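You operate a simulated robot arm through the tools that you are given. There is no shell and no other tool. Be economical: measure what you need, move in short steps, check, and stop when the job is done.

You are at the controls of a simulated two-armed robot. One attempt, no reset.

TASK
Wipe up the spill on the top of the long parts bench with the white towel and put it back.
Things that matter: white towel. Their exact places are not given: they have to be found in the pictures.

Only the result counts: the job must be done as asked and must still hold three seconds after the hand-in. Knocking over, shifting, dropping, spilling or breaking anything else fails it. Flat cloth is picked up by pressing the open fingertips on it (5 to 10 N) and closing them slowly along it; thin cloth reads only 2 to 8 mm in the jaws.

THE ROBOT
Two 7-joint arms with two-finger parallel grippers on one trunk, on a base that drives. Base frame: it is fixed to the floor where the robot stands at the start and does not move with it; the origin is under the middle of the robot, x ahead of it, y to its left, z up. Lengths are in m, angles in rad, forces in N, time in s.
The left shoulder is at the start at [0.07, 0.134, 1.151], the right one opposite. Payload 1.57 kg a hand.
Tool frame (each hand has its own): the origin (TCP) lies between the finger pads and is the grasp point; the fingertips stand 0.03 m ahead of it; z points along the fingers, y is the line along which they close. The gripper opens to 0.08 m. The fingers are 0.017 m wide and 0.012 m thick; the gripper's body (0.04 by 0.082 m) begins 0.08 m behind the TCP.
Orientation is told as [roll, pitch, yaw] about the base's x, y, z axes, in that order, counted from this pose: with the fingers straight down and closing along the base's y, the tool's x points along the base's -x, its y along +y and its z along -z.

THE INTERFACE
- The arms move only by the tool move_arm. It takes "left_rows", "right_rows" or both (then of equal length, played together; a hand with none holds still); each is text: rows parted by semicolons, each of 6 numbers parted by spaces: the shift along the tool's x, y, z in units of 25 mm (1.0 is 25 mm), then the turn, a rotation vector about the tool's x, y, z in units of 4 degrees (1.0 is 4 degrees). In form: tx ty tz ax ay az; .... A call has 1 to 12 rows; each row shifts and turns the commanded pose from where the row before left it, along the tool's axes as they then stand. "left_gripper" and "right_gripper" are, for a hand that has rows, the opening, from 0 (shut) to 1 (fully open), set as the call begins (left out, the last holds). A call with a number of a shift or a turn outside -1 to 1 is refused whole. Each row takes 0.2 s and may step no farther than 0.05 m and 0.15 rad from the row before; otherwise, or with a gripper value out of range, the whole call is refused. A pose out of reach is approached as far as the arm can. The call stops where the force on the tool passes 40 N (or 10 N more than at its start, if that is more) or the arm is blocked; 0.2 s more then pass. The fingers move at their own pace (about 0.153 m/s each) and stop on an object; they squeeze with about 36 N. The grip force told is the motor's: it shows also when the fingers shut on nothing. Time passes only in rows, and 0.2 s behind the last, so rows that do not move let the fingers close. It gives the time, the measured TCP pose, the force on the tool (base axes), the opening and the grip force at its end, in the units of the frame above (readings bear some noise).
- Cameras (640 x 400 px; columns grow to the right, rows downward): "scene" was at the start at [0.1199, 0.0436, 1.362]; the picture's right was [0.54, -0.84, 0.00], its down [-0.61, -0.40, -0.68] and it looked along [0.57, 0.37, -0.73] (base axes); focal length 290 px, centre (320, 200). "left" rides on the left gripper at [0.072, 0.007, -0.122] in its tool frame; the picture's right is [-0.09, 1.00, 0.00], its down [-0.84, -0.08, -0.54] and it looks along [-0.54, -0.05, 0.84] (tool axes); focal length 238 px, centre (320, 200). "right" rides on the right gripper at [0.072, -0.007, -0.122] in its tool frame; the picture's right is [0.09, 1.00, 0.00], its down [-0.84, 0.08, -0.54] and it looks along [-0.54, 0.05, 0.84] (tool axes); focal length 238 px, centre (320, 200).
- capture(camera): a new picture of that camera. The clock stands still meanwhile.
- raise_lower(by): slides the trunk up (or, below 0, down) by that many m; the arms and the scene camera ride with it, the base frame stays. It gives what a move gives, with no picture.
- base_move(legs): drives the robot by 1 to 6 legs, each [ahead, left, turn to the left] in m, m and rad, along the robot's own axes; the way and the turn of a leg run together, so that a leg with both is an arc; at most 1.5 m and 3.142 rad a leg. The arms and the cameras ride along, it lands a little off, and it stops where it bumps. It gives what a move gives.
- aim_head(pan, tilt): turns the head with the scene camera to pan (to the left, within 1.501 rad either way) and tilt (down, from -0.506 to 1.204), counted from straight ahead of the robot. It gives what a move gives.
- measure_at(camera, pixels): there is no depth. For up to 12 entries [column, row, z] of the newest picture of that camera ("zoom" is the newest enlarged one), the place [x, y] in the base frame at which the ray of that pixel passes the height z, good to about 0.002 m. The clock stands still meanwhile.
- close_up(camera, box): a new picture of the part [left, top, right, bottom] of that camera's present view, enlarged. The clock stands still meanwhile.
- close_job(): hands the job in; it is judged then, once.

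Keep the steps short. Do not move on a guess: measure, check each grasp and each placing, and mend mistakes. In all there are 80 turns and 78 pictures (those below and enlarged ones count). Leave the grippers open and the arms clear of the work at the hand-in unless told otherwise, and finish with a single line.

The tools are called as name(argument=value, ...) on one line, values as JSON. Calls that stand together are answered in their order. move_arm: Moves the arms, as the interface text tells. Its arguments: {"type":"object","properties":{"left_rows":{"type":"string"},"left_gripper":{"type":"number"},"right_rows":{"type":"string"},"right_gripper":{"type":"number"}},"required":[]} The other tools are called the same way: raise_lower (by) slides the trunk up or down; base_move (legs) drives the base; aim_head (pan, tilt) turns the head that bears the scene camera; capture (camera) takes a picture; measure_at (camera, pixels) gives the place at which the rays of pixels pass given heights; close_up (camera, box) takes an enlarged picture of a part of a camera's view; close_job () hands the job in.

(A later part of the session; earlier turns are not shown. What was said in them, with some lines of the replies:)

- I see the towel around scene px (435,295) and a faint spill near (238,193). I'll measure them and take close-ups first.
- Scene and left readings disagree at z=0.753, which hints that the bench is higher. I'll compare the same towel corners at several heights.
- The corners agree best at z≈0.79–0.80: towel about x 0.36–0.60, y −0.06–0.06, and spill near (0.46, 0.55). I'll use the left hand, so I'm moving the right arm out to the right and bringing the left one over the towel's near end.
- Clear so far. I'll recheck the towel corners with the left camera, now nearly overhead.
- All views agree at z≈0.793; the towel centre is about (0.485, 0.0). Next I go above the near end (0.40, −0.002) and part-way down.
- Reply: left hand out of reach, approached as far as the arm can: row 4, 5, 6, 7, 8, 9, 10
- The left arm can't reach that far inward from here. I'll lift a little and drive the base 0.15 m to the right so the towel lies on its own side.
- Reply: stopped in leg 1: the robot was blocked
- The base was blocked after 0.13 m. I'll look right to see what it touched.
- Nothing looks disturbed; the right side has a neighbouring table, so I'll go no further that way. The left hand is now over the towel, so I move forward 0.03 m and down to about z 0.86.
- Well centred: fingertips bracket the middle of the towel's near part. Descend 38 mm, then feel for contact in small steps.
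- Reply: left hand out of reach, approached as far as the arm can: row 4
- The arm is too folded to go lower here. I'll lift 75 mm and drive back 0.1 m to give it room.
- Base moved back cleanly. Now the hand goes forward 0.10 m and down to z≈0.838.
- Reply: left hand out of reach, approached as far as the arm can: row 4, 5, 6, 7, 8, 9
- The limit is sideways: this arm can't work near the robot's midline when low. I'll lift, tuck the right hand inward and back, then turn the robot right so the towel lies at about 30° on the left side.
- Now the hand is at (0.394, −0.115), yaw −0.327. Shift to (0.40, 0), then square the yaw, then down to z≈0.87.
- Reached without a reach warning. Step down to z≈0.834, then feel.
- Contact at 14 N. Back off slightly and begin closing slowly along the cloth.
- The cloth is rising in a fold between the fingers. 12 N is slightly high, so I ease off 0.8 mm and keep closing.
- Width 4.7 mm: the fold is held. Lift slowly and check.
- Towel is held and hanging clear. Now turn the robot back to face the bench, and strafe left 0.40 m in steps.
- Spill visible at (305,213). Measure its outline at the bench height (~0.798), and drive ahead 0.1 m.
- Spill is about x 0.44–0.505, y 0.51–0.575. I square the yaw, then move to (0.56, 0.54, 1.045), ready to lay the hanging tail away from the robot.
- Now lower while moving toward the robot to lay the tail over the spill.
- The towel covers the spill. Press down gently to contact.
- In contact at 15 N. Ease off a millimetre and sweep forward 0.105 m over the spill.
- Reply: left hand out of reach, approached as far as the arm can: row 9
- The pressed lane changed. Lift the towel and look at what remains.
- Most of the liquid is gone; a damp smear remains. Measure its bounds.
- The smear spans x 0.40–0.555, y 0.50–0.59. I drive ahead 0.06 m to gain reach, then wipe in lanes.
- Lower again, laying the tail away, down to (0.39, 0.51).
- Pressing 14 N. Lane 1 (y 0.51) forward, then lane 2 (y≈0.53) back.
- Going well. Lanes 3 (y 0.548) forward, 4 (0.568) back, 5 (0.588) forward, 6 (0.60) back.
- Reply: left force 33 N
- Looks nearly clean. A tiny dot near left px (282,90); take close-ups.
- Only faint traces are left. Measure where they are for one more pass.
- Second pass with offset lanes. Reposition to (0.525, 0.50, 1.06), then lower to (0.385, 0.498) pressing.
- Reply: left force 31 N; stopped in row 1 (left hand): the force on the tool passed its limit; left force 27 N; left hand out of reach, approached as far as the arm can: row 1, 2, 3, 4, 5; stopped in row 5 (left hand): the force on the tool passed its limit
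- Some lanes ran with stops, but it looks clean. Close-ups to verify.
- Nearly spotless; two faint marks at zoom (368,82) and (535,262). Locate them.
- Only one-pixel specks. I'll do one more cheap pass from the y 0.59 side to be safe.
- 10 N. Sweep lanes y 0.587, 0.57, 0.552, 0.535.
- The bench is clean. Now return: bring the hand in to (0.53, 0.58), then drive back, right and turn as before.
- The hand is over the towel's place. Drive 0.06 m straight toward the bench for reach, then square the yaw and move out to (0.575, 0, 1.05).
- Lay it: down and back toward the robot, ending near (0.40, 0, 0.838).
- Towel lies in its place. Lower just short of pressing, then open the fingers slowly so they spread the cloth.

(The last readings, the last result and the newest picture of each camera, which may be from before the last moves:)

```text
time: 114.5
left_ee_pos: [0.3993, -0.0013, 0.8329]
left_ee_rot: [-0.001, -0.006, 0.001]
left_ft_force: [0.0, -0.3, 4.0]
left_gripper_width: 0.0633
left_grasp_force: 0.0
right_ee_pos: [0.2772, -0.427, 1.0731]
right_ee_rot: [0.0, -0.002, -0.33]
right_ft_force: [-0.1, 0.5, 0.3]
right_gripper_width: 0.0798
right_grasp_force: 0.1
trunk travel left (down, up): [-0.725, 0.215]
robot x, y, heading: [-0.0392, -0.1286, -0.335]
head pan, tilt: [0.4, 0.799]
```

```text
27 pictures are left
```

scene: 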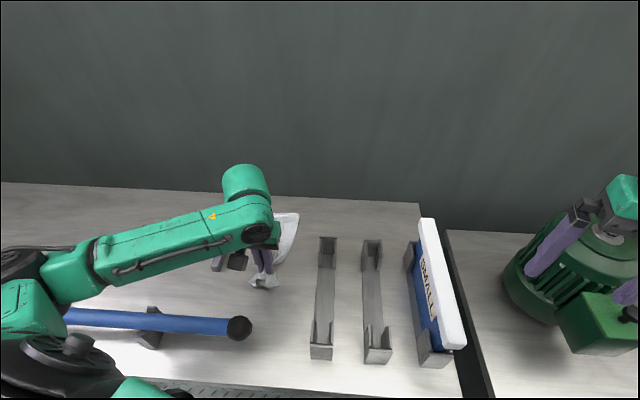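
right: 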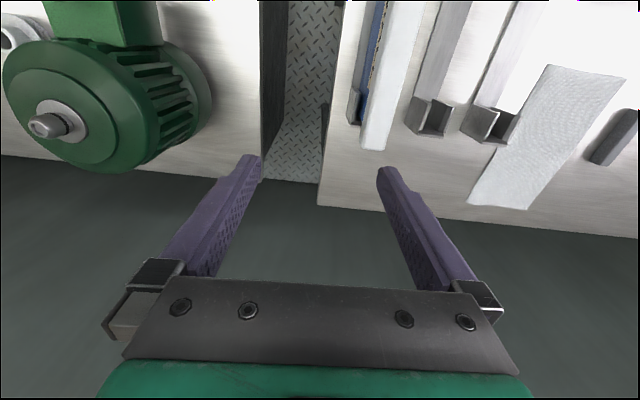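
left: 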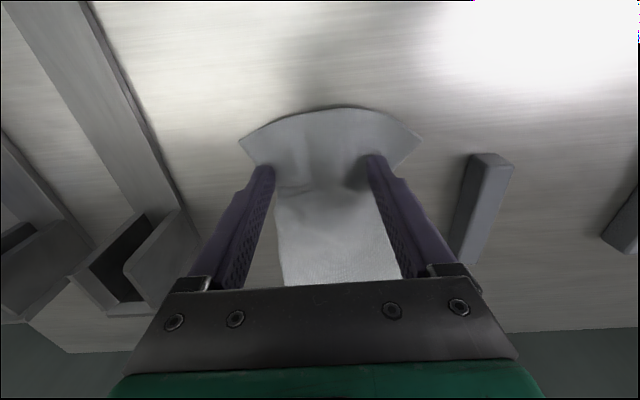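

The cloth spreads out nicely. Open fully, then lift straight up and look.

move_arm(left_rows="0 0 0 0 0 0;0 0 -0.4 0 0 0;0 0 -0.8 0 0 0;0 0 -1 0 0 0;0 0 -1 0 0 0;0 0 -1 0 0 0;0 0 -1 0 0 0;0 0 -1 0 0 0;0 0 -1 0 0 0;0 0 -1 0 0 0;0 0 0 0 0 0", left_gripper=1)

capture(camera="left")

capture(camera="scene")

```text
time: 116.8
left_ee_pos: [0.3975, 0.0013, 1.0403]
left_ee_rot: [-0.001, -0.003, 0.003]
left_ft_force: [-0.8, -0.7, -0.4]
left_gripper_width: 0.0799
left_grasp_force: 0.0
right_ee_pos: [0.2772, -0.426, 1.0727]
right_ee_rot: [0.0, 0.0, -0.33]
right_ft_force: [-0.4, 0.3, -0.1]
right_gripper_width: 0.0799
right_grasp_force: 0.1
trunk travel left (down, up): [-0.725, 0.215]
robot x, y, heading: [-0.0404, -0.1269, -0.332]
head pan, tilt: [0.4, 0.799]
```

```text
26 pictures are left
```

left: 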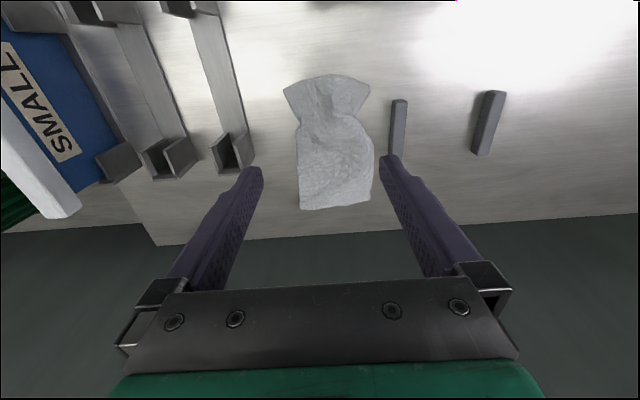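

```text
25 pictures are left
```

scene: 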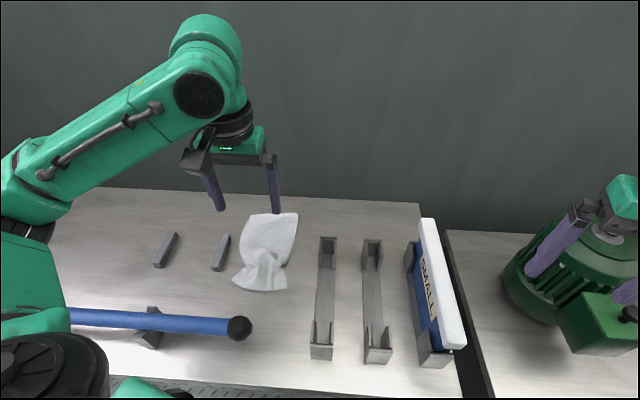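

Measure where the towel lies now against its original outline (x 0.36–0.605, y −0.065–0.06).

measure_at(camera="left", pixels=[[284, 90, 0.8], [370, 88, 0.8], [330, 74, 0.8], [300, 209, 0.8], [371, 202, 0.8], [335, 145, 0.8], [297, 150, 0.8], [373, 150, 0.8]])

```text
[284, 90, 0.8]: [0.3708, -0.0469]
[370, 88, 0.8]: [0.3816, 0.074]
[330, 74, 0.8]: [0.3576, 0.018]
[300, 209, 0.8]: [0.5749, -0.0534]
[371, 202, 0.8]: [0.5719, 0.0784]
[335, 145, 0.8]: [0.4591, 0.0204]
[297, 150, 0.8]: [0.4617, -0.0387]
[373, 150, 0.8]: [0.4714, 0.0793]
```

The towel is back within about 2 cm of its place, spread out and clear of the blocks. Raise the left hand a little more and take a last look.

move_arm(left_rows="0 1 -1 0 0 0;0 1 -1 0 0 0;0 1 -1 0 0 0;0 1 0 0 0 0;0 0 0 0 0 0", left_gripper=1)

aim_head(pan=0.8, tilt=0.7)

capture(camera="scene")

```text
time: 118.0
left_ee_pos: [0.4032, 0.0958, 1.1132]
left_ee_rot: [-0.001, -0.006, 0.001]
left_ft_force: [-0.6, 0.9, 0.9]
left_gripper_width: 0.08
left_grasp_force: 0.1
left hand out of reach, approached as far as the arm can: row 4
right_ee_pos: [0.2764, -0.4254, 1.0733]
right_ee_rot: [-0.002, -0.002, -0.329]
right_ft_force: [-0.2, 0.4, 1.0]
right_gripper_width: 0.08
right_grasp_force: 0.1
trunk travel left (down, up): [-0.725, 0.215]
robot x, y, heading: [-0.0395, -0.1245, -0.334]
head pan, tilt: [0.4, 0.799]
```

```text
time: 118.9
left_ee_pos: [0.4045, 0.0969, 1.1113]
left_ee_rot: [0.0, -0.003, 0.002]
left_ft_force: [0.2, -0.8, 0.0]
left_gripper_width: 0.0801
left_grasp_force: 0.0
right_ee_pos: [0.2782, -0.4257, 1.0724]
right_ee_rot: [0.001, 0.0, -0.329]
right_ft_force: [-0.1, 0.1, 0.2]
right_gripper_width: 0.0799
right_grasp_force: 0.0
trunk travel left (down, up): [-0.725, 0.215]
robot x, y, heading: [-0.0414, -0.1232, -0.328]
head pan, tilt: [0.799, 0.7]
```

```text
24 pictures are left
```

scene: 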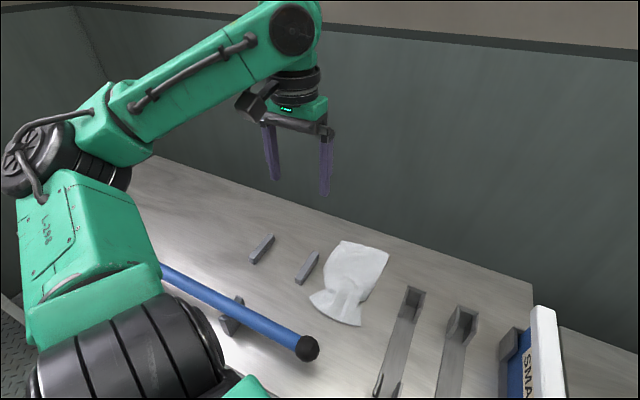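

The bench is clean, the towel is back in place, nothing else looks out of place, and both grippers are open and clear. Handing in.

close_job()

```text
The job is handed in.
```

The spill is wiped up and the white towel is back within about 2 cm of its original spot on the bench, slightly rumpled; the job is handed in.
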